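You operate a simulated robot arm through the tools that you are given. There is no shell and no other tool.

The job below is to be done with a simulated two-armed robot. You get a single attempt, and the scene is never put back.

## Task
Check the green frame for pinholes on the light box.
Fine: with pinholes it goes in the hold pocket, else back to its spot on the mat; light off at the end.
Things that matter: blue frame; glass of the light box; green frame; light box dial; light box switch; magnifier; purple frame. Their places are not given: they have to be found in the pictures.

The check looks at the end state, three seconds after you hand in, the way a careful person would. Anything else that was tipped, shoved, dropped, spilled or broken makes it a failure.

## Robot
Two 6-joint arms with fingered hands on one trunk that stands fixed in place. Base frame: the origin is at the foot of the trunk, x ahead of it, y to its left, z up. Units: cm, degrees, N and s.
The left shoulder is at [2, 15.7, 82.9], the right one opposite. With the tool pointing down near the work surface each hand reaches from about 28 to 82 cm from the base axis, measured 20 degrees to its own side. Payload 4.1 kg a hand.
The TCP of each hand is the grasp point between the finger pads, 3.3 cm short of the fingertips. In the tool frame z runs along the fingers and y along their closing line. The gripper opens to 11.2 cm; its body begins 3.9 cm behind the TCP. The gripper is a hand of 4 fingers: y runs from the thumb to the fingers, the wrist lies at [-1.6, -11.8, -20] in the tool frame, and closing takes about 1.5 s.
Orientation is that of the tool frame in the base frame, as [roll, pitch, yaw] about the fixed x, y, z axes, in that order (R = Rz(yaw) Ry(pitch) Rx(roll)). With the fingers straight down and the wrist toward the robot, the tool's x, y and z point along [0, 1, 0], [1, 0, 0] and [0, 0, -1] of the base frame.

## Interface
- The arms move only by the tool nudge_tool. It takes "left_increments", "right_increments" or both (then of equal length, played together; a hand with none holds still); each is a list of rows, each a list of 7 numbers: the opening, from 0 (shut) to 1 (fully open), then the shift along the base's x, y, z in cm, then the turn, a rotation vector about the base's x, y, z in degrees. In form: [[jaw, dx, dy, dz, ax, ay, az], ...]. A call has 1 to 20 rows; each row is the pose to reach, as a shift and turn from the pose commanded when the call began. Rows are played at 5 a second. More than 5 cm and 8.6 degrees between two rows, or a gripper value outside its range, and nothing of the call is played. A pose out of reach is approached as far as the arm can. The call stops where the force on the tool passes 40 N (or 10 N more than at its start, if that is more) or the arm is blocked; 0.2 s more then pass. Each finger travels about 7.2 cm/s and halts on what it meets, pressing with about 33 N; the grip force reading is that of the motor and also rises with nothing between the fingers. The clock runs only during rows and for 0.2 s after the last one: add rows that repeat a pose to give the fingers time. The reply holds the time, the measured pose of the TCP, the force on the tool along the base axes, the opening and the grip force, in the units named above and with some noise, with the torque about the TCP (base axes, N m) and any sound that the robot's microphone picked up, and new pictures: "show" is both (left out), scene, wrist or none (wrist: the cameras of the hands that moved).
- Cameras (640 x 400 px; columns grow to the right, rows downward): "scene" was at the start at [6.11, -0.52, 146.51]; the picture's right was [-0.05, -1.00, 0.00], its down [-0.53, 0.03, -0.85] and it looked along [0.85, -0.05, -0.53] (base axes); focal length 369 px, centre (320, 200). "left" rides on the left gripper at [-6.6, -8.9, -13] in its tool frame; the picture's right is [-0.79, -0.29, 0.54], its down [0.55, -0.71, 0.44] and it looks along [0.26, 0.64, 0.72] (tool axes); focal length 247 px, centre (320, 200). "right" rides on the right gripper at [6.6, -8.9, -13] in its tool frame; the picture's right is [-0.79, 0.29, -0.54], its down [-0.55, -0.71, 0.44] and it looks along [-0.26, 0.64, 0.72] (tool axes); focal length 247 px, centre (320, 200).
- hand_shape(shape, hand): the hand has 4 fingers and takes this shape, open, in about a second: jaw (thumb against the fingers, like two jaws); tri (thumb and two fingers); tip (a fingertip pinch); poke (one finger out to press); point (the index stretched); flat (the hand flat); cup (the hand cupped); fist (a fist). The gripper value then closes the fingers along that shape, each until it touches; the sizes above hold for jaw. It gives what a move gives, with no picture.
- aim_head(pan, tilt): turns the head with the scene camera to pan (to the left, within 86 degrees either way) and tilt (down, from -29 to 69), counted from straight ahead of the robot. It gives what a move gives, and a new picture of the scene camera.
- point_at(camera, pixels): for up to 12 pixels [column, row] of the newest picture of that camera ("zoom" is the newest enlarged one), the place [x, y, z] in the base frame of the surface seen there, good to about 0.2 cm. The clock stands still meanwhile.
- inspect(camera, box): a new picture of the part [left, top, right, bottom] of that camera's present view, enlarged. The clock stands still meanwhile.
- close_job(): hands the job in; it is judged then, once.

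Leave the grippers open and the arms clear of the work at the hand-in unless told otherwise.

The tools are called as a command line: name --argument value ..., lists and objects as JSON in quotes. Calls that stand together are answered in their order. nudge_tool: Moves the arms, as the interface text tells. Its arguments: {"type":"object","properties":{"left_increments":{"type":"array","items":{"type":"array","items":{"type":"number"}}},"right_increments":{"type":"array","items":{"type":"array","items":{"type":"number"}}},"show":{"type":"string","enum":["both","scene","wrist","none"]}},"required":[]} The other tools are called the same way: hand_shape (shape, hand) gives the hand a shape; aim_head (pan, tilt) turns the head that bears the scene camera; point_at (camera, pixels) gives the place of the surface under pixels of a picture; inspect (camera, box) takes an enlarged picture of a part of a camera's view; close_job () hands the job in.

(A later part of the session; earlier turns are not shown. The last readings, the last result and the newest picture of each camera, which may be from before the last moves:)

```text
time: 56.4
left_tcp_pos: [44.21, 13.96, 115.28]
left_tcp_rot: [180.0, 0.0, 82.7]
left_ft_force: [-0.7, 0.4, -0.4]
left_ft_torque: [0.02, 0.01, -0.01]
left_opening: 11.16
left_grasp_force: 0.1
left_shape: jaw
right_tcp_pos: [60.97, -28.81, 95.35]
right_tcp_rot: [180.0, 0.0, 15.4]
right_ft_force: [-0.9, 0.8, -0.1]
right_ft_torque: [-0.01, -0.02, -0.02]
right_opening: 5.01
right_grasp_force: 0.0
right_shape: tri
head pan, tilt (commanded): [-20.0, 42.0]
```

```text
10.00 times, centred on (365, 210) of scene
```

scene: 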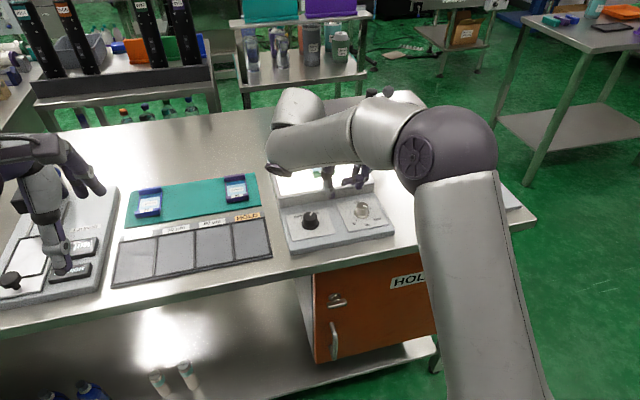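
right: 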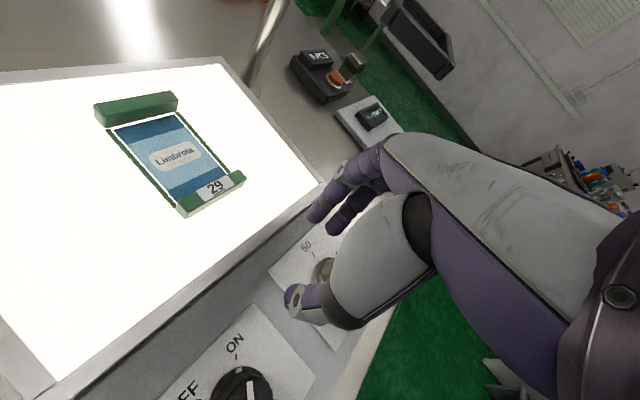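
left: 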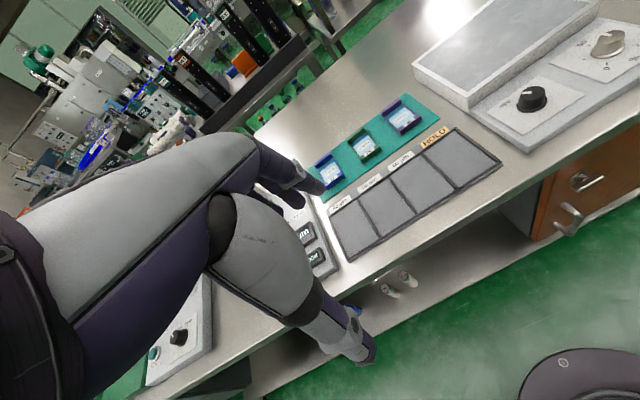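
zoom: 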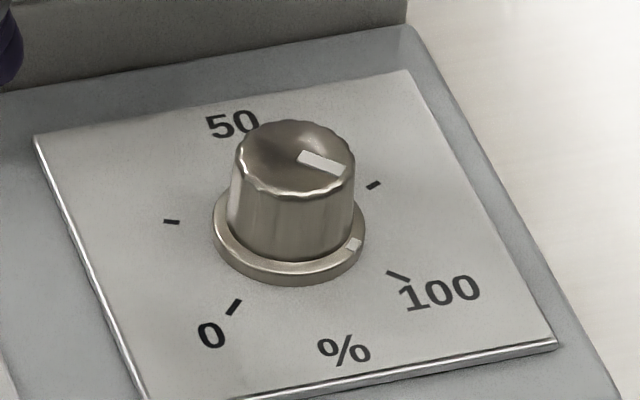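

The frame lies shifted by (−4.05, −30.15) from its original place, so I know the return offset. First I'll restore the dial to 50 as found, so I'll measure the pointer angle.

point_at --camera "zoom" --pixels '[[302, 155], [342, 171], [320, 162], [373, 184], [397, 276], [353, 245], [240, 155], [352, 160]]'

```text
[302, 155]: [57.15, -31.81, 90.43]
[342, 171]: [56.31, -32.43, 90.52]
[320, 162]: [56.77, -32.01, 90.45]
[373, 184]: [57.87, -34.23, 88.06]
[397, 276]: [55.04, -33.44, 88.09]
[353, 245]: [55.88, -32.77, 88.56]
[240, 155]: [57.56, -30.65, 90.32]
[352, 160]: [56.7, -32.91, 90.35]
```

The pointer is at −143°, which is exactly 100%, so the film was checked at full brightness too. I'll move over the dial to turn it back to 50 in two grips, starting by positioning at yaw 48°.

nudge_tool --right_increments '[[0.45, -1, -0.5, 2, 0, 0, 0], [0.45, -2, -1.5, 4, 0, 0, 8], [0.45, -3, -2.3, 4, 0, 0, 16], [0.45, -3.9, -2.95, 4, 0, 0, 24], [0.45, -3.9, -2.95, 4, 0, 0, 32.6], [0.45, -3.9, -2.95, 2, 0, 0, 32.6], [0.45, -3.9, -2.95, 0, 0, 0, 32.6], [0.45, -3.9, -2.95, -2, 0, 0, 32.6], [0.45, -3.9, -2.95, -3.3, 0, 0, 32.6], [0.45, -3.9, -2.95, -3.3, 0, 0, 32.6]]' --show "wrist"

inspect --camera "right" --box '[220, 180, 380, 340]'

```text
time: 58.6
left_tcp_pos: [44.23, 13.91, 115.42]
left_tcp_rot: [-180.0, 0.0, 82.6]
left_ft_force: [-0.6, 0.4, -0.1]
left_ft_torque: [-0.03, -0.01, -0.01]
left_opening: 11.15
left_grasp_force: 0.1
left_shape: jaw
right_tcp_pos: [57.22, -31.62, 91.93]
right_tcp_rot: [179.9, 0.0, 47.9]
right_ft_force: [-0.6, -0.1, -0.1]
right_ft_torque: [-0.01, -0.02, 0.0]
right_opening: 4.98
right_grasp_force: 0.2
right_shape: tri
head pan, tilt (commanded): [-20.0, 42.0]
```

right: 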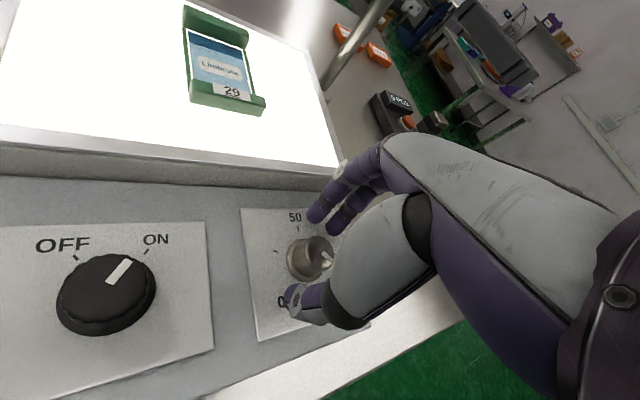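

```text
2.50 times, centred on (300, 260) of right
```

zoom: 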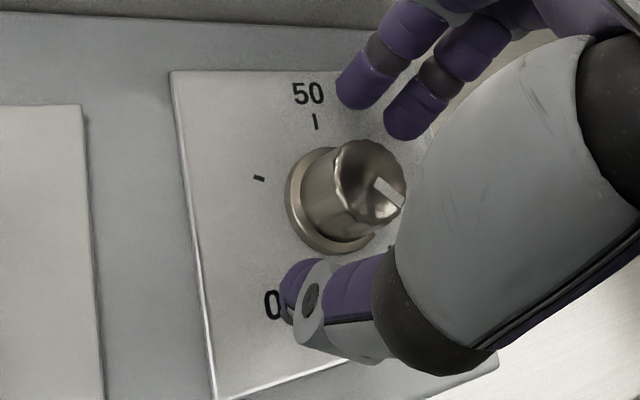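

I'm around the dial. I'll close, turn 70° counter-clockwise, release, rise and rewind the hand for the second half.

nudge_tool --right_increments '[[0.3, -0.15, -0.1, 0.1, 0, 0, 0], [0.15, -0.15, -0.1, 0.1, 0, 0, 0], [0.08, -0.15, -0.1, 0.1, 0, 0, 0], [0.08, -0.15, -0.1, 0.1, 0, 0, 0], [0.08, -0.15, -0.1, 0.1, 0, 0, 0], [0.08, -0.15, -0.1, 0.1, 0, 0, 7], [0.08, -0.15, -0.1, 0.1, 0, 0, 14], [0.08, -0.15, -0.1, 0.1, 0, 0, 21], [0.08, -0.15, -0.1, 0.1, 0, 0, 28], [0.08, -0.15, -0.1, 0.1, 0, 0, 35], [0.08, -0.15, -0.1, 0.1, 0, 0, 42], [0.08, -0.15, -0.1, 0.1, 0, 0, 49], [0.08, -0.15, -0.1, 0.1, 0, 0, 56], [0.08, -0.15, -0.1, 0.1, 0, 0, 63], [0.08, -0.15, -0.1, 0.1, 0, 0, 70], [0.08, -0.15, -0.1, 0.1, 0, 0, 70], [0.3, -0.15, -0.1, 0.1, 0, 0, 70], [0.45, -0.15, -0.1, 0.1, 0, 0, 70], [0.45, -0.15, -0.1, 0.1, 0, 0, 70]]' --show "wrist"

inspect --camera "right" --box '[220, 180, 380, 340]'

```text
time: 62.6
left_tcp_pos: [44.3, 13.98, 115.35]
left_tcp_rot: [-179.9, 0.0, 82.5]
left_ft_force: [0.1, 0.0, -0.4]
left_ft_torque: [-0.01, 0.04, -0.01]
left_opening: 11.17
left_grasp_force: 0.1
left_shape: jaw
right_tcp_pos: [56.78, -31.75, 92.34]
right_tcp_rot: [179.9, -0.1, 118.0]
right_ft_force: [0.0, 0.1, -0.2]
right_ft_torque: [0.01, 0.02, -0.02]
right_opening: 4.98
right_grasp_force: 0.1
right_shape: tri
right hand out of reach, approached as far as the arm can: row 13
head pan, tilt (commanded): [-20.0, 42.0]
```

right: 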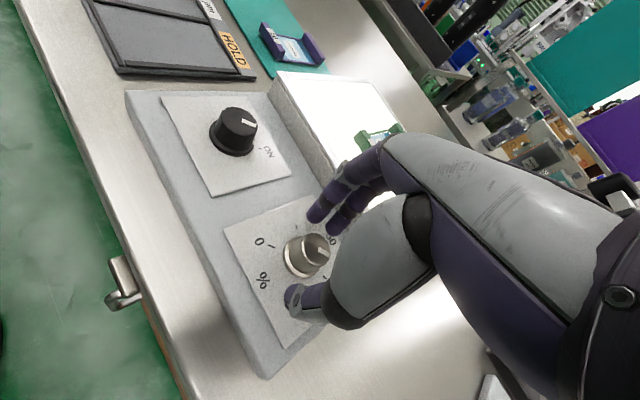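

```text
2.50 times, centred on (300, 260) of right
```

zoom: 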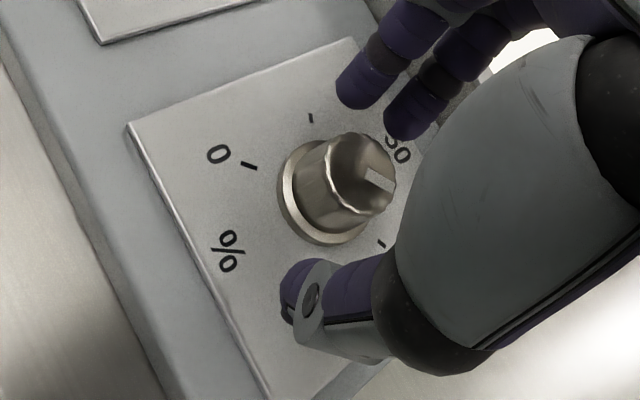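

The pointer is back near 75%. I'll rise, rewind 70°, lower and grip again, and turn another 68°.

nudge_tool --right_increments '[[0.45, 0.1, 0, 2, 0, 0, 0], [0.45, 0.2, 0, 4.5, 0, 0, 0], [0.45, 0.2, 0, 5, 0, 0, -8], [0.45, 0.2, 0, 5, 0, 0, -16], [0.45, 0.2, 0, 5, 0, 0, -24], [0.45, 0.2, 0, 5, 0, 0, -32], [0.45, 0.2, 0, 5, 0, 0, -40], [0.45, 0.2, 0, 5, 0, 0, -48], [0.45, 0.2, 0, 5, 0, 0, -56], [0.45, 0.2, 0, 5, 0, 0, -64], [0.45, 0.2, 0, 5, 0, 0, -70], [0.45, 0.2, 0, 5, 0, 0, -70], [0.45, 0.2, 0, 3, 0, 0, -70], [0.45, 0.2, 0, 1, 0, 0, -70], [0.45, 0.2, 0, -0.3, 0, 0, -70], [0.45, 0.2, 0, -0.3, 0, 0, -70]]' --show "none"

inspect --camera "right" --box '[220, 180, 380, 340]'

```text
time: 66.0
left_tcp_pos: [44.12, 13.95, 115.29]
left_tcp_rot: [180.0, 0.0, 82.7]
left_ft_force: [-0.6, -0.9, 0.2]
left_ft_torque: [0.0, -0.03, 0.02]
left_opening: 11.21
left_grasp_force: 0.1
left_shape: jaw
right_tcp_pos: [57.17, -32.01, 92.04]
right_tcp_rot: [179.9, 0.0, 48.0]
right_ft_force: [-0.2, 1.2, -0.8]
right_ft_torque: [0.01, 0.02, 0.02]
right_opening: 4.98
right_grasp_force: 0.1
right_shape: tri
head pan, tilt (commanded): [-20.0, 42.0]
```

```text
2.50 times, centred on (300, 260) of right
```

zoom: 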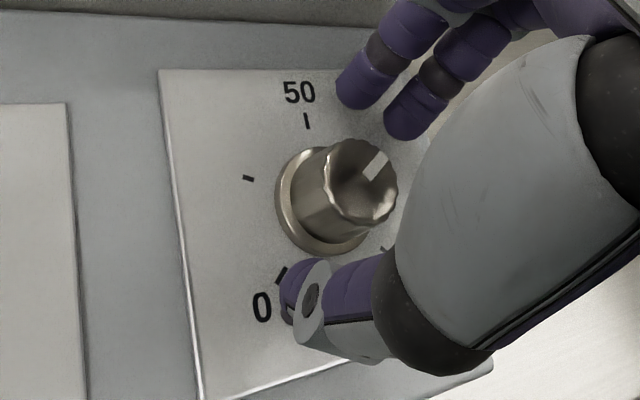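

point_at --camera "zoom" --pixels '[[366, 179], [386, 157], [307, 121], [248, 178], [282, 275]]'

```text
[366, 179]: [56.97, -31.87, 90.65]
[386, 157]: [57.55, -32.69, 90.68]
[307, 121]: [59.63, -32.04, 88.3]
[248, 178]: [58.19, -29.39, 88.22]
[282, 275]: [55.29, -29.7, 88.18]
```

The pointer is at −55° and the 50 mark is at about −3.5°, so I need +51°. I'll grip, turn 51°, and release.

nudge_tool --right_increments '[[0.3, -0.1, 0.15, 0, 0, 0, 0], [0.15, -0.1, 0.15, 0, 0, 0, 0], [0.08, -0.1, 0.15, 0, 0, 0, 0], [0.08, -0.1, 0.15, 0, 0, 0, 0], [0.08, -0.1, 0.15, 0, 0, 0, 0], [0.08, -0.1, 0.15, 0, 0, 0, 7], [0.08, -0.1, 0.15, 0, 0, 0, 14], [0.08, -0.1, 0.15, 0, 0, 0, 21], [0.08, -0.1, 0.15, 0, 0, 0, 28], [0.08, -0.1, 0.15, 0, 0, 0, 35], [0.08, -0.1, 0.15, 0, 0, 0, 42], [0.08, -0.1, 0.15, 0, 0, 0, 48], [0.08, -0.1, 0.15, 0, 0, 0, 51], [0.08, -0.1, 0.15, 0, 0, 0, 51], [0.3, -0.1, 0.15, 0, 0, 0, 51], [0.45, -0.1, 0.15, 0, 0, 0, 51], [0.45, -0.1, 0.15, 0, 0, 0, 51]]' --show "none"

inspect --camera "right" --box '[220, 180, 380, 340]'

point_at --camera "zoom" --pixels '[[366, 179], [386, 170], [340, 150], [380, 150]]'

```text
time: 69.6
left_tcp_pos: [44.26, 13.94, 115.35]
left_tcp_rot: [180.0, 0.0, 82.6]
left_ft_force: [0.4, -0.2, -0.3]
left_ft_torque: [0.01, -0.01, 0.0]
left_opening: 11.17
left_grasp_force: 0.1
left_shape: jaw
right_tcp_pos: [57.01, -31.54, 92.03]
right_tcp_rot: [179.8, 0.0, 99.1]
right_ft_force: [0.6, 0.3, 1.2]
right_ft_torque: [0.0, -0.03, -0.02]
right_opening: 5.0
right_grasp_force: 0.0
right_shape: tri
head pan, tilt (commanded): [-20.0, 42.0]
```

```text
2.50 times, centred on (300, 260) of right
```

zoom: 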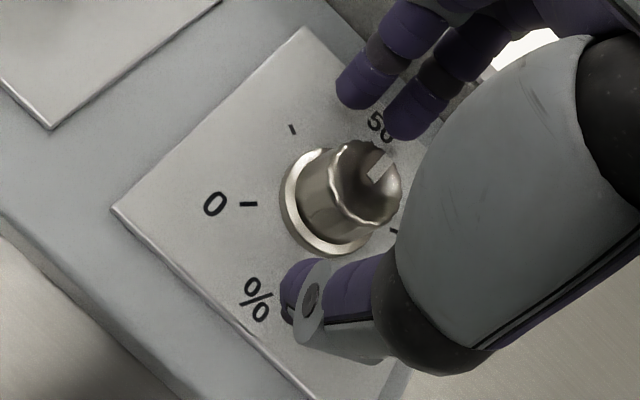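

```text
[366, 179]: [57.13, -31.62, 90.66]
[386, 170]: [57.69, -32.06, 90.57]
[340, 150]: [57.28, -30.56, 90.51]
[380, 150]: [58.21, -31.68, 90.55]
```

The dial is back at about the 50 mark. I'll rise, set the hand yaw to match the frame, open it and apply the same slight tilt as before to pick the frame off the glass.

nudge_tool --right_increments '[[0.45, 0, 0, 2.5, 0, 0, 0], [0.5, 0, 0.5, 5, 0, 0, -4], [0.7, 0, 1.5, 8, 0, 0, -8], [0.9, 0.5, 2.5, 10, 0, 0, -13.7], [1, 1.5, 4, 10, 0, 0, -13.7], [1, 3, 4, 10, 0, 0, -13.7], [1, 3, 4, 10, 0, 0, -13.7]]' --show "none"

nudge_tool --right_increments '[[1, 2, 0, 0, 0, -1.5, 0], [1, 5, 0, 0, 0, -2.8, 0], [1, 8, 0, -1, 0, -2.8, 0], [1, 11, 0, -2, 0, -2.8, 0], [1, 13.1, 0, -3, 0, -2.8, 0], [1, 13.1, 0, -3, 0, -2.8, 0]]'

inspect --camera "scene" --box '[270, 130, 400, 240]'

```text
time: 71.2
left_tcp_pos: [44.12, 13.96, 115.33]
left_tcp_rot: [-180.0, -0.1, 82.6]
left_ft_force: [0.7, -0.6, 0.5]
left_ft_torque: [-0.02, 0.0, -0.04]
left_opening: 11.18
left_grasp_force: 0.1
left_shape: jaw
right_tcp_pos: [60.19, -27.62, 102.1]
right_tcp_rot: [179.9, 0.0, 85.2]
right_ft_force: [-0.4, 0.1, 0.8]
right_ft_torque: [0.01, 0.02, 0.02]
right_opening: 11.15
right_grasp_force: 0.1
right_shape: tri
head pan, tilt (commanded): [-20.0, 42.0]
```

```text
time: 72.6
left_tcp_pos: [44.19, 13.89, 115.38]
left_tcp_rot: [180.0, 0.0, 82.6]
left_ft_force: [0.6, -0.6, -0.1]
left_ft_torque: [-0.03, -0.04, -0.01]
left_opening: 11.15
left_grasp_force: 0.1
left_shape: jaw
right_tcp_pos: [73.05, -27.7, 98.98]
right_tcp_rot: [177.0, -0.2, 85.3]
right_ft_force: [-0.4, 0.4, 0.2]
right_ft_torque: [0.0, 0.01, 0.02]
right_opening: 11.17
right_grasp_force: 0.1
right_shape: tri
head pan, tilt (commanded): [-20.0, 42.0]
```

scene: 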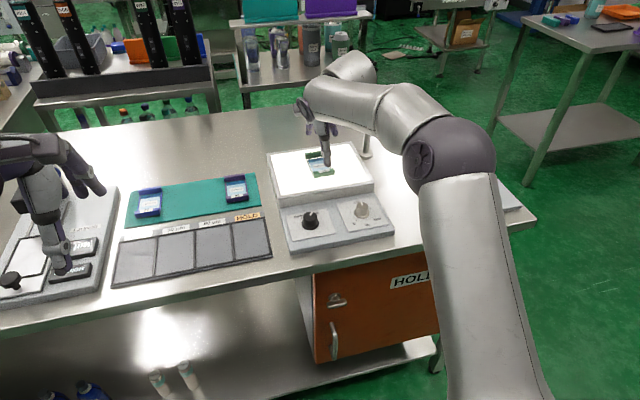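
right: 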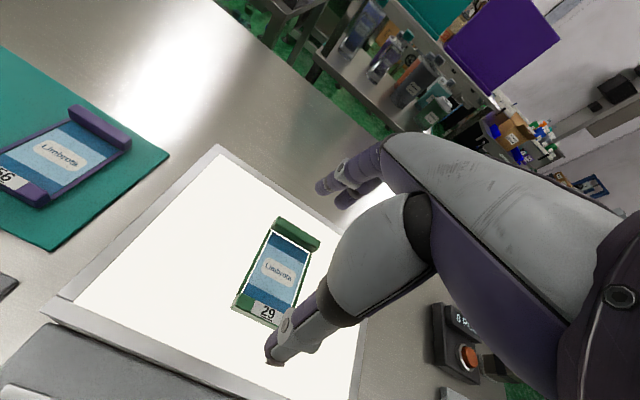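

```text
3.64 times, centred on (335, 185) of scene
```

zoom: 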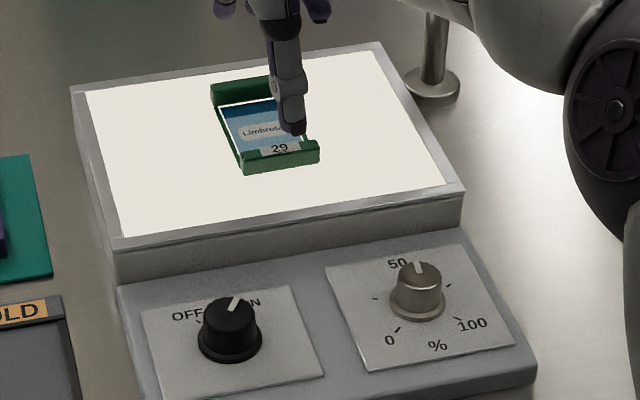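

The dial reads 50 again. I'm above the frame at (73.05, −27.7), so I'll lower straight around it.

nudge_tool --right_increments '[[1, 0.1, 0.2, -1.5, 0, 0, 0], [1, 0.1, 0.25, -3, 0, 0, 0], [1, 0.1, 0.25, -4, 0, 0, 0], [1, 0.1, 0.25, -4.7, 0, 0, 0], [1, 0.1, 0.25, -4.8, 0, 0, 0], [1, 0.1, 0.25, -4.8, 0, 0, 0]]' --show "wrist"

inspect --camera "right" --box '[230, 150, 390, 370]'

```text
time: 74.0
left_tcp_pos: [44.19, 13.96, 115.26]
left_tcp_rot: [-180.0, 0.1, 82.6]
left_ft_force: [-0.5, -0.8, 0.1]
left_ft_torque: [-0.01, 0.01, -0.04]
left_opening: 11.16
left_grasp_force: 0.0
left_shape: jaw
right_tcp_pos: [73.11, -27.55, 94.23]
right_tcp_rot: [177.0, -0.2, 85.4]
right_ft_force: [0.0, -0.1, 0.0]
right_ft_torque: [-0.03, 0.01, 0.02]
right_opening: 11.18
right_grasp_force: 0.1
right_shape: tri
head pan, tilt (commanded): [-20.0, 42.0]
```

right: 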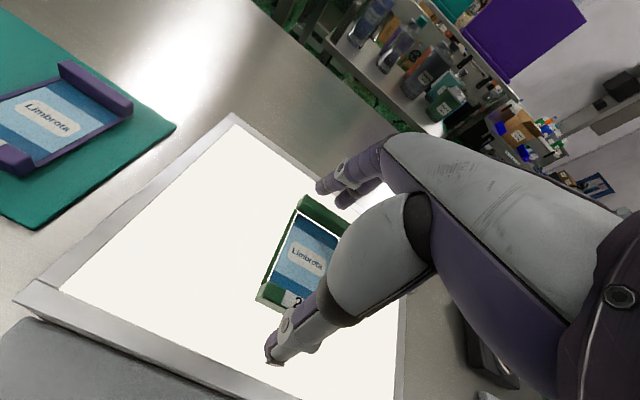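

```text
1.82 times, centred on (310, 260) of right
```

zoom: 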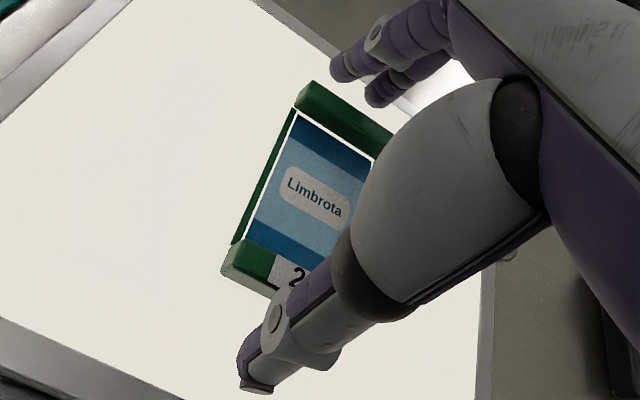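

The alignment is good. I'll lower another 0.12 cm and close on the end bars.

nudge_tool --right_increments '[[1, 0, 0, -0.12, 0, 0, 0], [0.92, 0, 0, -0.12, 0, 0, 0], [0.86, 0, 0, -0.12, 0, 0, 0], [0.8, 0, 0, -0.12, 0, 0, 0], [0.74, 0, 0, -0.12, 0, 0, 0], [0.7, 0, 0, -0.12, 0, 0, 0], [0.7, 0, 0, -0.12, 0, 0, 0], [0.7, 0, 0, -0.12, 0, 0, 0]]' --show "none"

inspect --camera "right" --box '[230, 150, 390, 370]'

```text
time: 75.8
left_tcp_pos: [44.16, 13.87, 115.31]
left_tcp_rot: [179.9, -0.1, 82.5]
left_ft_force: [0.5, -1.2, -1.0]
left_ft_torque: [0.01, -0.04, 0.04]
left_opening: 11.18
left_grasp_force: 0.0
left_shape: jaw
right_tcp_pos: [73.27, -27.52, 94.03]
right_tcp_rot: [177.1, -0.3, 85.2]
right_ft_force: [-0.3, 0.9, 4.4]
right_ft_torque: [0.05, 0.33, -0.02]
right_opening: 8.32
right_grasp_force: 33.0
right_shape: tri
head pan, tilt (commanded): [-20.0, 42.0]
```

```text
1.82 times, centred on (310, 260) of right
```

zoom: 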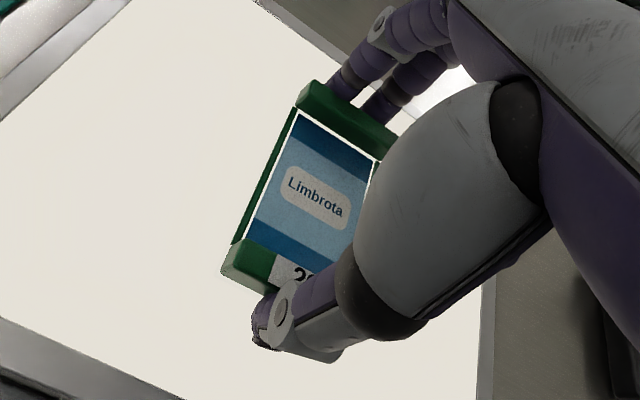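

The frame is gripped again. I'll lift it and carry it back over the mat along the reverse path.

nudge_tool --right_increments '[[0.7, 0, 0, 1, 0, 0, 0], [0.7, -0.5, 0, 2.5, 0, 0, 0], [0.7, -1.5, 0, 4, 0, 0, 0], [0.7, -3.2, 1.5, 4.5, 0, 0, 0], [0.7, -3.2, 4.5, 4.5, 0, 0, 0], [0.7, -3.2, 7.5, 4.5, 0, 0, 0], [0.7, -3.2, 10.5, 4.5, 0, 0, 0], [0.7, -3.2, 13.5, 4.5, 0, 0, 0], [0.7, -3.2, 16.5, 4.5, 0, 0, 0], [0.7, -3.2, 19.5, 4.5, 0, 0, 0], [0.7, -3.2, 22.5, 4.5, 0, 0, 0], [0.7, -3.2, 25.5, 4.5, 0, 0, 0], [0.7, -3.2, 28.5, 4.5, 0, 0, 0], [0.7, -3.2, 30.2, 4.5, 0, 0, 0], [0.7, -1.5, 30.2, 3, 0, 0, 0], [0.7, 0.2, 30.2, 1, 0, 0, 0], [0.7, 1.4, 30.2, -0.8, 0, 0, 0], [0.7, 1.4, 30.2, -0.8, 0, 0, 0]]'

inspect --camera "right" --box '[200, 130, 400, 370]'

```text
time: 79.6
left_tcp_pos: [44.26, 14.01, 115.36]
left_tcp_rot: [-179.9, 0.0, 82.6]
left_ft_force: [-0.9, -0.1, 0.6]
left_ft_torque: [-0.01, 0.02, 0.0]
left_opening: 11.19
left_grasp_force: 0.1
left_shape: jaw
right_tcp_pos: [74.64, 2.91, 93.09]
right_tcp_rot: [177.1, -0.2, 85.3]
right_ft_force: [0.4, 0.6, -0.6]
right_ft_torque: [0.0, 0.02, 0.02]
right_opening: 8.29
right_grasp_force: 32.8
right_shape: tri
head pan, tilt (commanded): [-20.0, 42.0]
```

scene: 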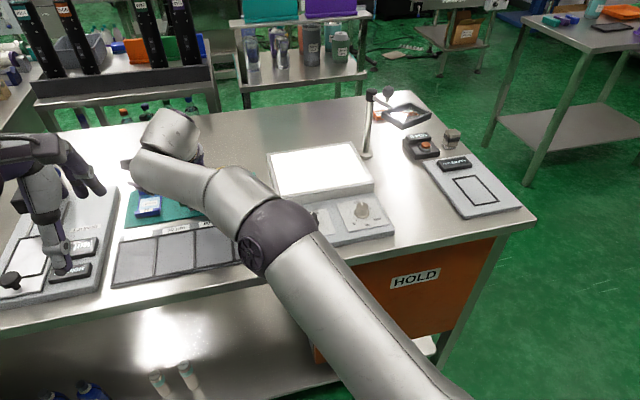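
right: 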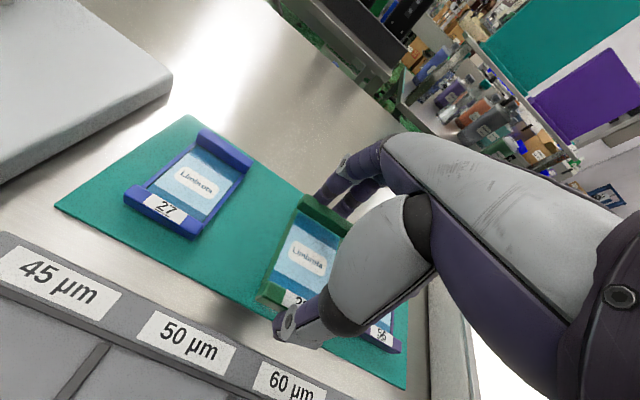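

```text
1.67 times, centred on (300, 250) of right
```

zoom: 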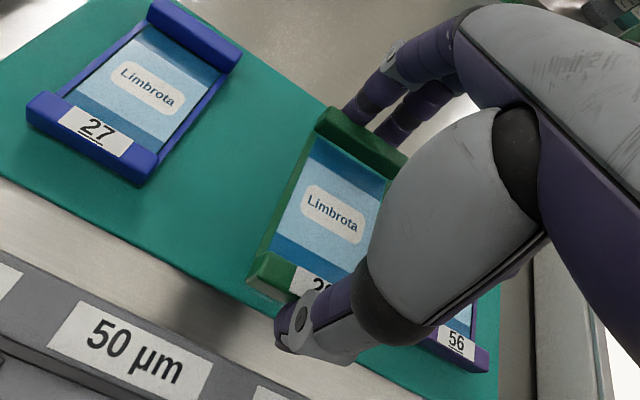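

The frame hovers over the mat. I'll move forward and down to about (76.3, 2.65, 90.5), just above the mat surface.

nudge_tool --right_increments '[[0.7, 0.4, -0.1, -0.8, 0, 0, 0], [0.7, 0.9, -0.2, -1.5, 0, 0, 0], [0.7, 1.3, -0.25, -2.1, 0, 0, 0], [0.7, 1.65, -0.25, -2.5, 0, 0, 0], [0.7, 1.65, -0.25, -2.5, 0, 0, 0]]' --show "none"

inspect --camera "right" --box '[200, 130, 400, 370]'

```text
time: 80.8
left_tcp_pos: [44.22, 13.93, 115.37]
left_tcp_rot: [-179.9, 0.0, 82.5]
left_ft_force: [0.3, -0.6, 0.0]
left_ft_torque: [0.03, 0.03, 0.0]
left_opening: 11.15
left_grasp_force: 0.1
left_shape: jaw
right_tcp_pos: [76.23, 2.51, 90.68]
right_tcp_rot: [177.1, -0.3, 85.3]
right_ft_force: [-0.4, -1.6, -0.7]
right_ft_torque: [-0.07, -0.01, -0.02]
right_opening: 8.29
right_grasp_force: 32.9
right_shape: tri
head pan, tilt (commanded): [-20.0, 42.0]
```

```text
1.67 times, centred on (300, 250) of right
```

zoom: 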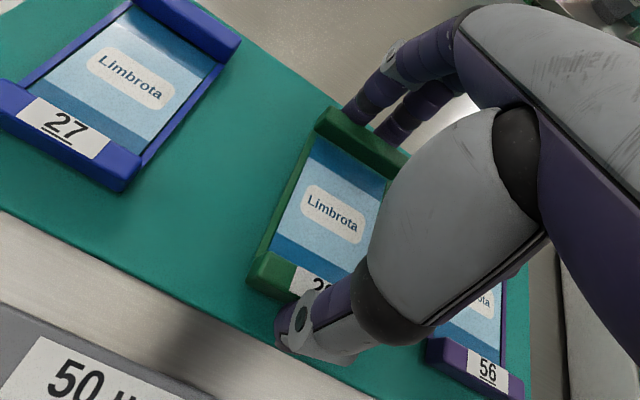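

I'm within reach here. I'll push on a little further, to x≈76.6 and z≈90.35.

nudge_tool --right_increments '[[0.7, 0.2, 0.05, -0.15, 0, 0, 0], [0.7, 0.4, 0.05, -0.25, 0, 0, 0], [0.7, 0.4, 0.05, -0.25, 0, 0, 0]]' --show "none"

```text
time: 81.6
left_tcp_pos: [44.25, 13.96, 115.36]
left_tcp_rot: [-179.9, 0.1, 82.7]
left_ft_force: [0.1, 0.8, 0.0]
left_ft_torque: [0.0, 0.0, -0.03]
left_opening: 11.18
left_grasp_force: 0.0
left_shape: jaw
right_tcp_pos: [76.38, 2.65, 90.38]
right_tcp_rot: [177.0, -0.2, 85.3]
right_ft_force: [-0.7, -0.4, -0.5]
right_ft_torque: [-0.01, -0.01, 0.0]
right_opening: 8.31
right_grasp_force: 33.4
right_shape: tri
head pan, tilt (commanded): [-20.0, 42.0]
```

Still reachable with no warning. I'll try another 0.3 cm forward at the same height.

nudge_tool --right_increments '[[0.7, 0.15, 0, 0, 0, 0, 0], [0.7, 0.3, 0, 0, 0, 0, 0], [0.7, 0.3, 0, 0, 0, 0, 0]]' --show "none"

```text
time: 82.4
left_tcp_pos: [44.25, 13.94, 115.31]
left_tcp_rot: [180.0, 0.1, 82.6]
left_ft_force: [-1.3, -0.5, -0.5]
left_ft_torque: [0.0, -0.02, -0.02]
left_opening: 11.19
left_grasp_force: 0.2
left_shape: jaw
right_tcp_pos: [76.39, 2.6, 90.47]
right_tcp_rot: [177.1, -0.2, 85.3]
right_ft_force: [-0.1, 0.1, -0.2]
right_ft_torque: [0.0, 0.02, 0.02]
right_opening: 8.3
right_grasp_force: 33.0
right_shape: tri
right hand out of reach, approached as far as the arm can: row 1, 2, 3
head pan, tilt (commanded): [-20.0, 42.0]
```

That's the reach limit, at x≈76.4. I'll lower onto the mat in small steps until contact.

nudge_tool --right_increments '[[0.7, 0, 0, -0.1, 0, 0, 0], [0.7, 0, 0, -0.2, 0, 0, 0], [0.7, 0, 0, -0.25, 0, 0, 0], [0.7, 0, 0, -0.25, 0, 0, 0]]' --show "none"

```text
time: 83.4
left_tcp_pos: [44.2, 13.87, 115.24]
left_tcp_rot: [-179.9, -0.1, 82.6]
left_ft_force: [-0.3, 0.2, -0.4]
left_ft_torque: [0.02, 0.01, 0.03]
left_opening: 11.17
left_grasp_force: 0.0
left_shape: jaw
right_tcp_pos: [76.35, 2.38, 90.25]
right_tcp_rot: [177.0, -0.3, 85.4]
right_ft_force: [0.1, 0.3, -1.0]
right_ft_torque: [0.01, 0.02, -0.01]
right_opening: 8.29
right_grasp_force: 33.2
right_shape: tri
head pan, tilt (commanded): [-20.0, 42.0]
```

nudge_tool --right_increments '[[0.7, 0, 0.1, -0.08, 0, 0, 0], [0.7, 0, 0.1, -0.16, 0, 0, 0], [0.7, 0, 0.1, -0.16, 0, 0, 0]]' --show "none"

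```text
time: 84.2
left_tcp_pos: [44.22, 13.89, 115.42]
left_tcp_rot: [-180.0, 0.0, 82.7]
left_ft_force: [0.4, 0.6, 0.5]
left_ft_torque: [0.01, 0.02, 0.02]
left_opening: 11.18
left_grasp_force: 0.1
left_shape: jaw
right_tcp_pos: [76.24, 2.59, 90.01]
right_tcp_rot: [177.1, -0.1, 85.3]
right_ft_force: [0.5, -1.1, -1.0]
right_ft_torque: [-0.01, 0.01, 0.01]
right_opening: 8.33
right_grasp_force: 33.0
right_shape: tri
head pan, tilt (commanded): [-20.0, 42.0]
```

No contact yet, so I'll go a bit lower.

nudge_tool --right_increments '[[0.7, 0, 0, -0.08, 0, 0, 0], [0.7, 0, 0, -0.16, 0, 0, 0], [0.7, 0, 0, -0.16, 0, 0, 0]]' --show "none"

inspect --camera "right" --box '[200, 130, 400, 370]'

```text
time: 85.0
left_tcp_pos: [44.12, 13.93, 115.32]
left_tcp_rot: [180.0, 0.0, 82.5]
left_ft_force: [-0.4, 0.7, 0.2]
left_ft_torque: [0.01, 0.0, 0.02]
left_opening: 11.15
left_grasp_force: 0.0
left_shape: jaw
right_tcp_pos: [76.27, 2.78, 90.01]
right_tcp_rot: [176.9, -0.3, 85.3]
right_ft_force: [1.4, -0.6, 3.2]
right_ft_torque: [-0.01, 0.2, 0.03]
right_opening: 8.31
right_grasp_force: 32.8
right_shape: tri
head pan, tilt (commanded): [-20.0, 42.0]
```

```text
1.67 times, centred on (300, 250) of right
```

zoom: 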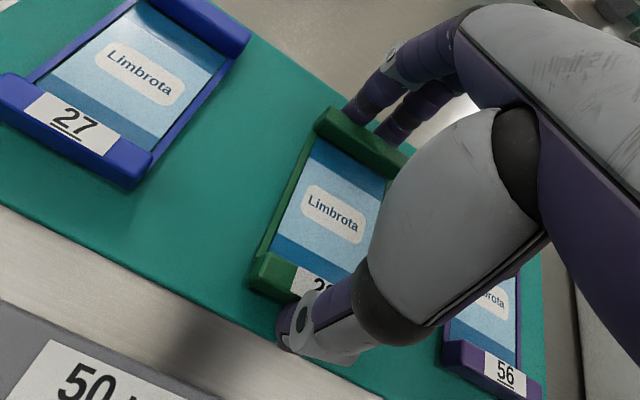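

The frame touches the mat, at 3.2 N. I'll open the fingers slowly.

nudge_tool --right_increments '[[0.78, 0, 0, 0.05, 0, 0, 0], [0.85, 0, 0, 0.05, 0, 0, 0], [0.92, 0, 0, 0.05, 0, 0, 0], [1, 0, 0, 0.05, 0, 0, 0], [1, 0, 0, 0.05, 0, 0, 0], [1, 0, 0, 0.05, 0, 0, 0]]' --show "none"

inspect --camera "right" --box '[230, 150, 390, 370]'

point_at --camera "zoom" --pixels '[[318, 85], [303, 108], [300, 120], [240, 240], [235, 262], [232, 275], [330, 200], [255, 245]]'

```text
time: 86.4
left_tcp_pos: [44.28, 13.87, 115.39]
left_tcp_rot: [-180.0, 0.0, 82.6]
left_ft_force: [0.2, 0.2, -0.1]
left_ft_torque: [0.01, 0.0, 0.0]
left_opening: 11.16
left_grasp_force: 0.1
left_shape: jaw
right_tcp_pos: [76.19, 2.75, 90.01]
right_tcp_rot: [177.1, -0.3, 85.3]
right_ft_force: [0.0, 0.4, -0.1]
right_ft_torque: [0.0, 0.0, -0.03]
right_opening: 11.18
right_grasp_force: 0.1
right_shape: tri
head pan, tilt (commanded): [-20.0, 42.0]
```

```text
1.82 times, centred on (310, 260) of right
```

zoom: 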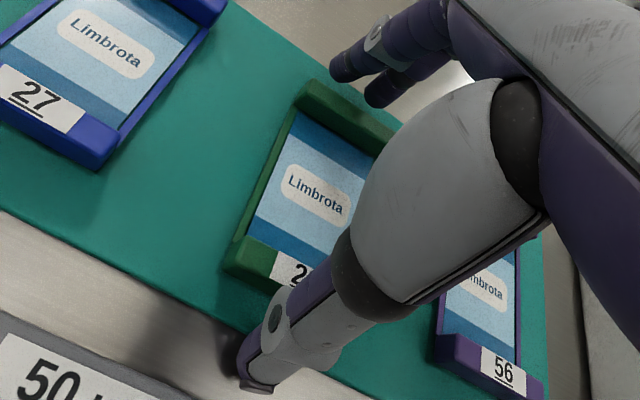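

```text
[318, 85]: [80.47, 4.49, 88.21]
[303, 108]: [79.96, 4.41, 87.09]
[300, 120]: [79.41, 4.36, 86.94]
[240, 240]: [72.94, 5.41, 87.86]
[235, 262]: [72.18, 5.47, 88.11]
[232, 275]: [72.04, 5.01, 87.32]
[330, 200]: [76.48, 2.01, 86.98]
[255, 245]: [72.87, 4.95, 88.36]
```

Released. The frame sits about 0.8 cm nearer to the robot than its original spot. I'll raise the hand clear, tilting slightly so the fingers lift over the far bar, and then nudge the frame forward from its near bar.

nudge_tool --right_increments '[[1, 0, 0, 0.6, 0, -1, 0], [1, 0, 0, 1.2, 0, -2, 0], [1, -0.1, 0, 2.2, 0, -2.5, 0], [1, -0.6, 0, 3.4, 0, -2.5, 0], [1, -2, 0, 5, 0, -2.5, 0], [1, -4.5, 0, 7, 0, -2.5, 0], [1, -7, 0, 9, 0, -2.5, 0], [1, -7, 0, 9, 0, -2.5, 0]]' --show "wrist"

inspect --camera "right" --box '[60, 130, 340, 340]'

```text
time: 88.2
left_tcp_pos: [44.26, 13.95, 115.35]
left_tcp_rot: [180.0, 0.0, 82.7]
left_ft_force: [-0.4, 0.0, -0.2]
left_ft_torque: [0.0, 0.03, -0.01]
left_opening: 11.17
left_grasp_force: 0.1
left_shape: jaw
right_tcp_pos: [73.12, 4.37, 99.91]
right_tcp_rot: [174.7, -0.4, 85.2]
right_ft_force: [-0.8, -0.2, -0.6]
right_ft_torque: [0.0, 0.02, -0.01]
right_opening: 11.16
right_grasp_force: 0.1
right_shape: tri
right hand out of reach, approached as far as the arm can: row 5, 6, 7, 8
head pan, tilt (commanded): [-20.0, 42.0]
```

right: 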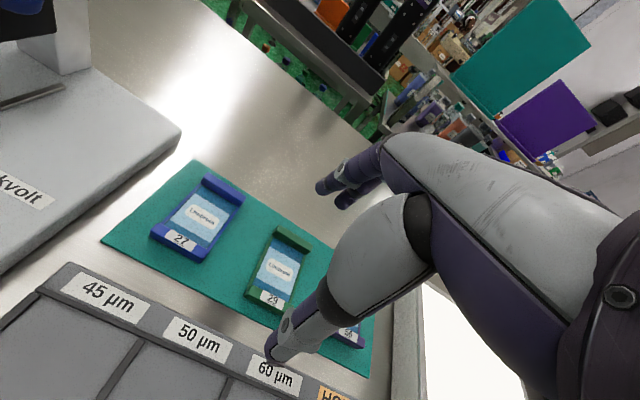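

```text
1.90 times, centred on (200, 235) of right
```

zoom: 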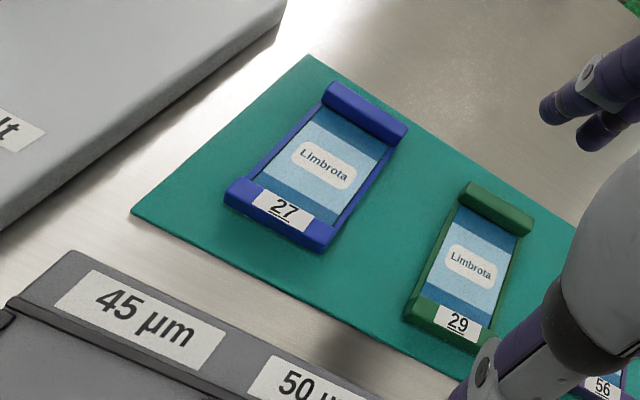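

The frame stands alone on the mat. The arm got slightly stuck near its limit, so I'll pull the hand back toward the robot and level it.

nudge_tool --right_increments '[[0.8, -2, -0.4, 0, 0, 2, 0], [0.6, -4, -0.8, 0, 0, 4, 0], [0.4, -6, -1.2, 0, 0, 5.3, 0], [0.2, -8, -1.4, 0, 0, 5.3, 0], [0, -10, -1.4, 0, 0, 5.3, 0], [0, -10, -1.4, 0, 0, 5.3, 0], [0, -10, -1.4, 0, 0, 5.3, 0]]' --show "both"

inspect --camera "right" --box '[100, 130, 400, 350]'

```text
time: 89.8
left_tcp_pos: [44.19, 13.98, 115.22]
left_tcp_rot: [180.0, 0.1, 82.4]
left_ft_force: [0.9, 0.2, 0.5]
left_ft_torque: [0.0, -0.02, 0.01]
left_opening: 11.16
left_grasp_force: 0.2
left_shape: jaw
right_tcp_pos: [63.23, 2.87, 99.97]
right_tcp_rot: [180.0, 0.0, 85.3]
right_ft_force: [0.1, 0.3, -0.3]
right_ft_torque: [-0.02, 0.01, -0.05]
right_opening: 0.0
right_grasp_force: 32.8
right_shape: tri
right hand out of reach, approached as far as the arm can: row 1, 2, 3, 4
head pan, tilt (commanded): [-20.0, 42.0]
```

scene: 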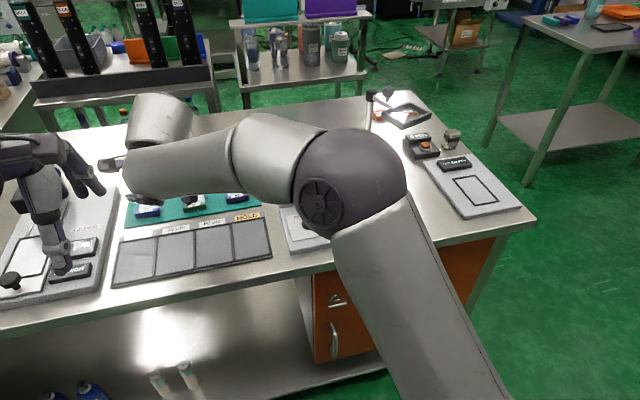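
right: 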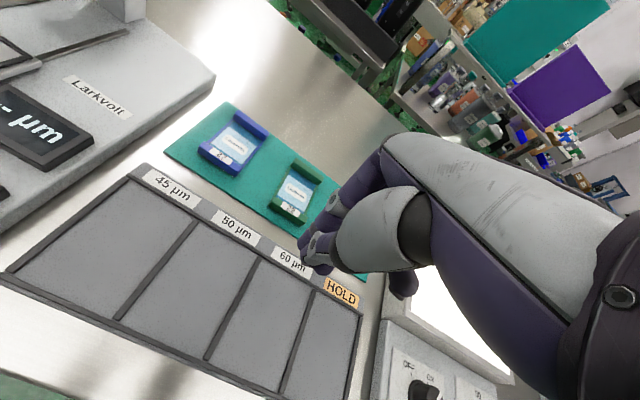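

```text
1.82 times, centred on (250, 240) of right
```

zoom: 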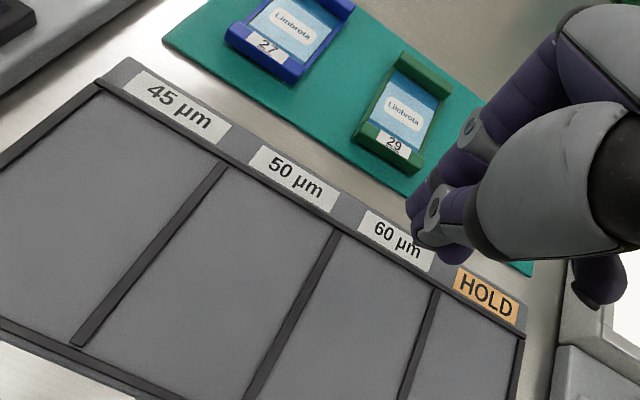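

The hand is closed and level. I'll measure the frame's current pose precisely.

inspect --camera "right" --box '[260, 150, 330, 230]'

point_at --camera "zoom" --pixels '[[300, 50], [420, 115], [350, 95], [280, 85], [215, 250], [345, 310], [290, 290], [215, 275], [330, 340], [280, 320], [330, 190]]'

```text
5.00 times, centred on (295, 190) of right
```

zoom: 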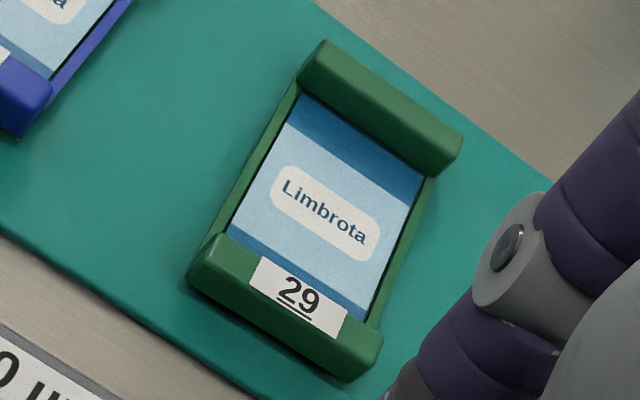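

```text
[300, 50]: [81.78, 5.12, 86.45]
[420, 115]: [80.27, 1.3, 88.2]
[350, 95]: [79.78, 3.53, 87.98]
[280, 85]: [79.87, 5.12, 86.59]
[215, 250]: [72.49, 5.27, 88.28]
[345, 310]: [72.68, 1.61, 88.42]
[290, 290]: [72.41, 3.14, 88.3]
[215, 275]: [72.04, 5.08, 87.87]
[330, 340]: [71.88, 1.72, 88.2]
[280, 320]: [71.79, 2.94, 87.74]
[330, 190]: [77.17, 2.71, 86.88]
```

The frame is about 0.9 cm short of its original x. I'll bring the closed fingertips down in front of the near bar, between the tray and the mat, first to (69.2, 2.95, 95).

nudge_tool --right_increments '[[0, 3, 0.05, -1.5, 0, 0, 0], [0, 5.9, 0.1, -3.5, 0, 0, 0], [0, 5.9, 0.1, -5, 0, 0, 0], [0, 5.9, 0.1, -5, 0, 0, 0]]' --show "wrist"

inspect --camera "right" --box '[220, 150, 380, 310]'

inspect --camera "left" --box '[300, 60, 480, 200]'

```text
time: 90.8
left_tcp_pos: [44.17, 13.94, 115.18]
left_tcp_rot: [180.0, 0.0, 82.5]
left_ft_force: [0.6, 0.2, -0.3]
left_ft_torque: [0.01, 0.0, -0.01]
left_opening: 11.21
left_grasp_force: 0.0
left_shape: jaw
right_tcp_pos: [69.28, 2.97, 95.2]
right_tcp_rot: [179.9, 0.0, 85.4]
right_ft_force: [-0.6, -0.5, 0.4]
right_ft_torque: [0.0, 0.02, -0.02]
right_opening: 0.0
right_grasp_force: 32.5
right_shape: tri
head pan, tilt (commanded): [-20.0, 42.0]
```

right: 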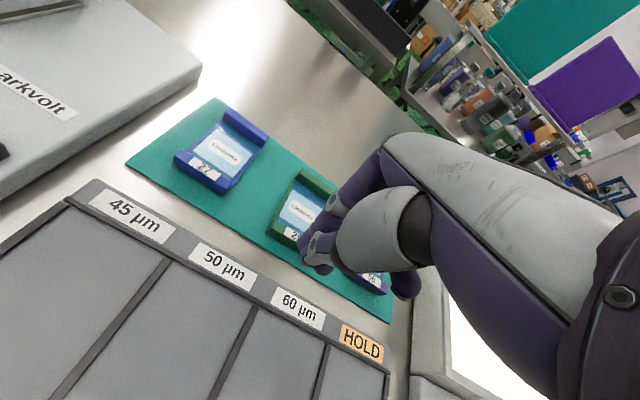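

```text
2.50 times, centred on (300, 230) of right
```

zoom: 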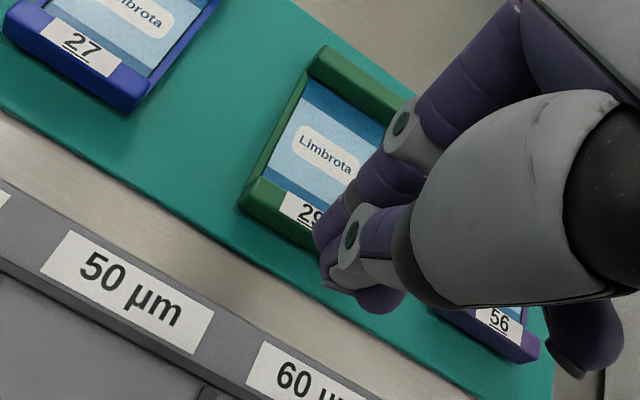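

```text
2.86 times, centred on (390, 130) of left
```

zoom: 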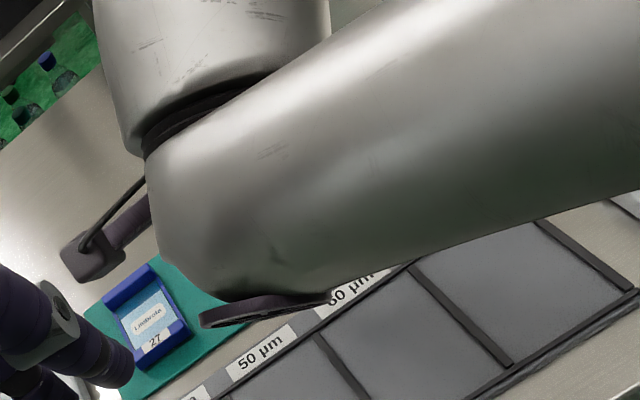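

A folded finger shows near the purple frame in the zoom, at (580, 350). I'll measure it before going lower, to be sure it won't touch anything.

inspect --camera "right" --box '[280, 190, 440, 330]'

point_at --camera "zoom" --pixels '[[480, 300], [460, 320], [500, 280], [520, 260], [170, 210], [185, 220], [240, 240], [215, 150], [160, 200], [270, 260]]'

```text
2.86 times, centred on (360, 260) of right
```

zoom: 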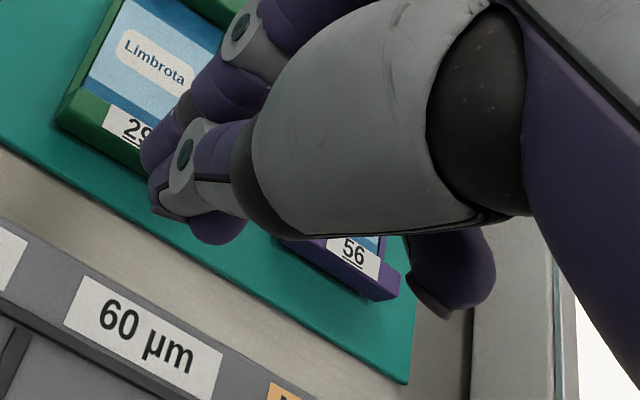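

```text
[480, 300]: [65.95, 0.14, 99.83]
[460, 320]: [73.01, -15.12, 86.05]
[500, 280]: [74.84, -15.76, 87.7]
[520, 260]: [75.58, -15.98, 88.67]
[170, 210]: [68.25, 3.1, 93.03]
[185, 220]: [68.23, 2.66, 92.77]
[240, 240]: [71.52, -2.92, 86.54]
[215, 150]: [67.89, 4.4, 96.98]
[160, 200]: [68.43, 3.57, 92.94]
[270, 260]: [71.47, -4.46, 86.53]
```

The folded finger is 4.6 cm above TCP height, so it's safe. I'll lower the closed fingertips in front of the near bar.

nudge_tool --right_increments '[[0, 0, 0, -1.5, 0, 0, 0], [0, 0, 0, -3, 0, 0, 0], [0, 0, 0, -4, 0, 0, 0], [0, 0, 0, -4.5, 0, 0, 0], [0, 0, 0, -4.5, 0, 0, 0]]' --show "none"

inspect --camera "right" --box '[240, 170, 380, 300]'

point_at --camera "zoom" --pixels '[[180, 190], [185, 215], [200, 235], [215, 245], [260, 260], [190, 170], [235, 130], [140, 160], [100, 180], [150, 230]]'

```text
time: 92.0
left_tcp_pos: [44.21, 13.96, 115.34]
left_tcp_rot: [179.9, 0.0, 82.6]
left_ft_force: [0.1, 0.0, -0.5]
left_ft_torque: [0.0, -0.01, 0.04]
left_opening: 11.15
left_grasp_force: 0.0
left_shape: jaw
right_tcp_pos: [69.07, 2.91, 90.6]
right_tcp_rot: [179.9, 0.0, 85.3]
right_ft_force: [0.1, -0.2, -0.4]
right_ft_torque: [0.01, 0.0, -0.06]
right_opening: 0.02
right_grasp_force: 33.3
right_shape: tri
head pan, tilt (commanded): [-20.0, 42.0]
```

```text
3.08 times, centred on (310, 235) of right
```

zoom: 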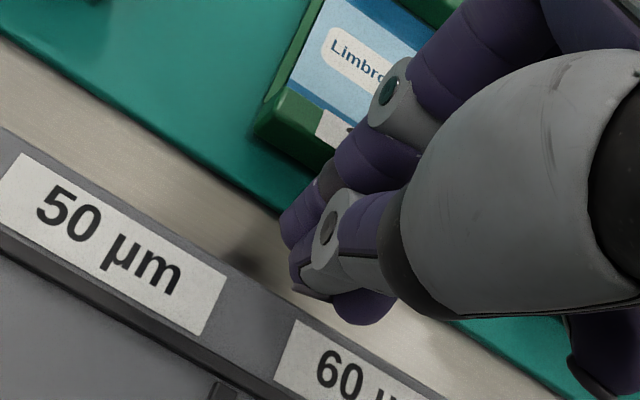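

```text
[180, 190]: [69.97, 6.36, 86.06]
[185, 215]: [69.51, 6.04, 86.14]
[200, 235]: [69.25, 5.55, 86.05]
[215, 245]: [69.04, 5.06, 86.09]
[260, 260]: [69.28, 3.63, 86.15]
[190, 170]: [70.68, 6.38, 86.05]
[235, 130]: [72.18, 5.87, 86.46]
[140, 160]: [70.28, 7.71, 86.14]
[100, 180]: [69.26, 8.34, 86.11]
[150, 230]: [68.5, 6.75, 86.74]
```

point_at --camera "zoom" --pixels '[[290, 240], [285, 220], [300, 210], [320, 295], [345, 310], [300, 280], [310, 185], [340, 160], [270, 240]]'

```text
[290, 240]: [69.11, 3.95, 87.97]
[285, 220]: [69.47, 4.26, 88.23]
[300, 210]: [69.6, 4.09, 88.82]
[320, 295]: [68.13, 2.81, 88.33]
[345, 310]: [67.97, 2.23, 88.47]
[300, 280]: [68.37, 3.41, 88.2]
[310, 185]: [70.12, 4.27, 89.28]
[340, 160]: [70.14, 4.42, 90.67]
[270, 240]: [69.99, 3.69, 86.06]
```

The tips are at z≈88, so I need about 1 cm lower. I'll move forward 1 cm and lower 0.95 cm so they sit behind the near bar without touching the tray edge.

nudge_tool --right_increments '[[0, 0.6, 0, 0, 0, 0, 0], [0, 1.0, 0, -0.3, 0, 0, 0], [0, 1.0, 0, -0.7, 0, 0, 0], [0, 1.0, 0, -0.95, 0, 0, 0], [0, 1.0, 0, -0.95, 0, 0, 0]]' --show "none"

inspect --camera "right" --box '[240, 170, 380, 300]'

point_at --camera "zoom" --pixels '[[290, 240], [285, 222], [300, 210], [320, 295], [255, 110], [262, 130], [280, 145], [250, 125], [310, 20]]'

```text
time: 93.2
left_tcp_pos: [44.31, 13.9, 115.27]
left_tcp_rot: [180.0, 0.1, 82.7]
left_ft_force: [0.2, 0.8, -1.0]
left_ft_torque: [0.01, 0.0, -0.02]
left_opening: 11.17
left_grasp_force: 0.0
left_shape: jaw
right_tcp_pos: [70.26, 2.9, 89.82]
right_tcp_rot: [179.7, 0.0, 85.3]
right_ft_force: [-1.8, 0.9, 12.2]
right_ft_torque: [0.1, -0.08, -0.01]
right_opening: 0.0
right_grasp_force: 32.9
right_shape: tri
head pan, tilt (commanded): [-20.0, 42.0]
```

```text
3.08 times, centred on (310, 235) of right
```

zoom: 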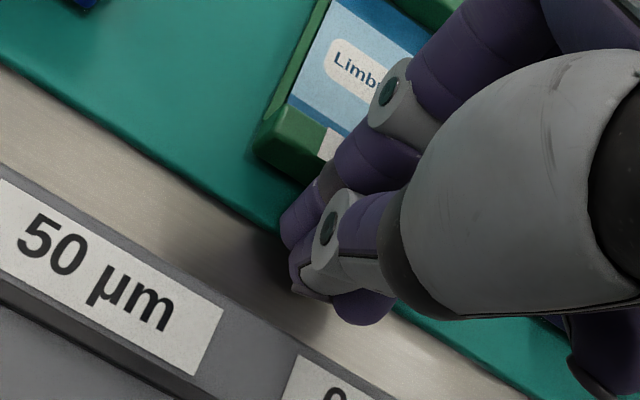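

```text
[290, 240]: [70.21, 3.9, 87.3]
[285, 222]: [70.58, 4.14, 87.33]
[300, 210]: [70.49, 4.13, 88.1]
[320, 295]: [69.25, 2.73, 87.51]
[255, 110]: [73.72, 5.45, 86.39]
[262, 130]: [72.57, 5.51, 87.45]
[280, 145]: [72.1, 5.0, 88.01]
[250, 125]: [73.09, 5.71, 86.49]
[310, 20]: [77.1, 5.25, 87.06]
```

There's a 12 N upward force, so the fingertips touched the mat edge. I'll raise 0.4 cm so they clear it while still level with the bar.

nudge_tool --right_increments '[[0, 0, 0, 0.3, 0, 0, 0], [0, 0, 0, 0.5, 0, 0, 0], [0, 0, 0, 0.5, 0, 0, 0]]' --show "none"

```text
time: 94.0
left_tcp_pos: [44.29, 13.96, 115.38]
left_tcp_rot: [180.0, 0.0, 82.6]
left_ft_force: [-0.3, 0.0, 0.2]
left_ft_torque: [0.02, -0.03, 0.04]
left_opening: 11.17
left_grasp_force: 0.0
left_shape: jaw
right_tcp_pos: [70.13, 2.78, 90.02]
right_tcp_rot: [-179.9, 0.0, 85.3]
right_ft_force: [0.9, -0.3, -0.3]
right_ft_torque: [-0.01, 0.02, 0.01]
right_opening: 0.03
right_grasp_force: 32.6
right_shape: tri
head pan, tilt (commanded): [-20.0, 42.0]
```

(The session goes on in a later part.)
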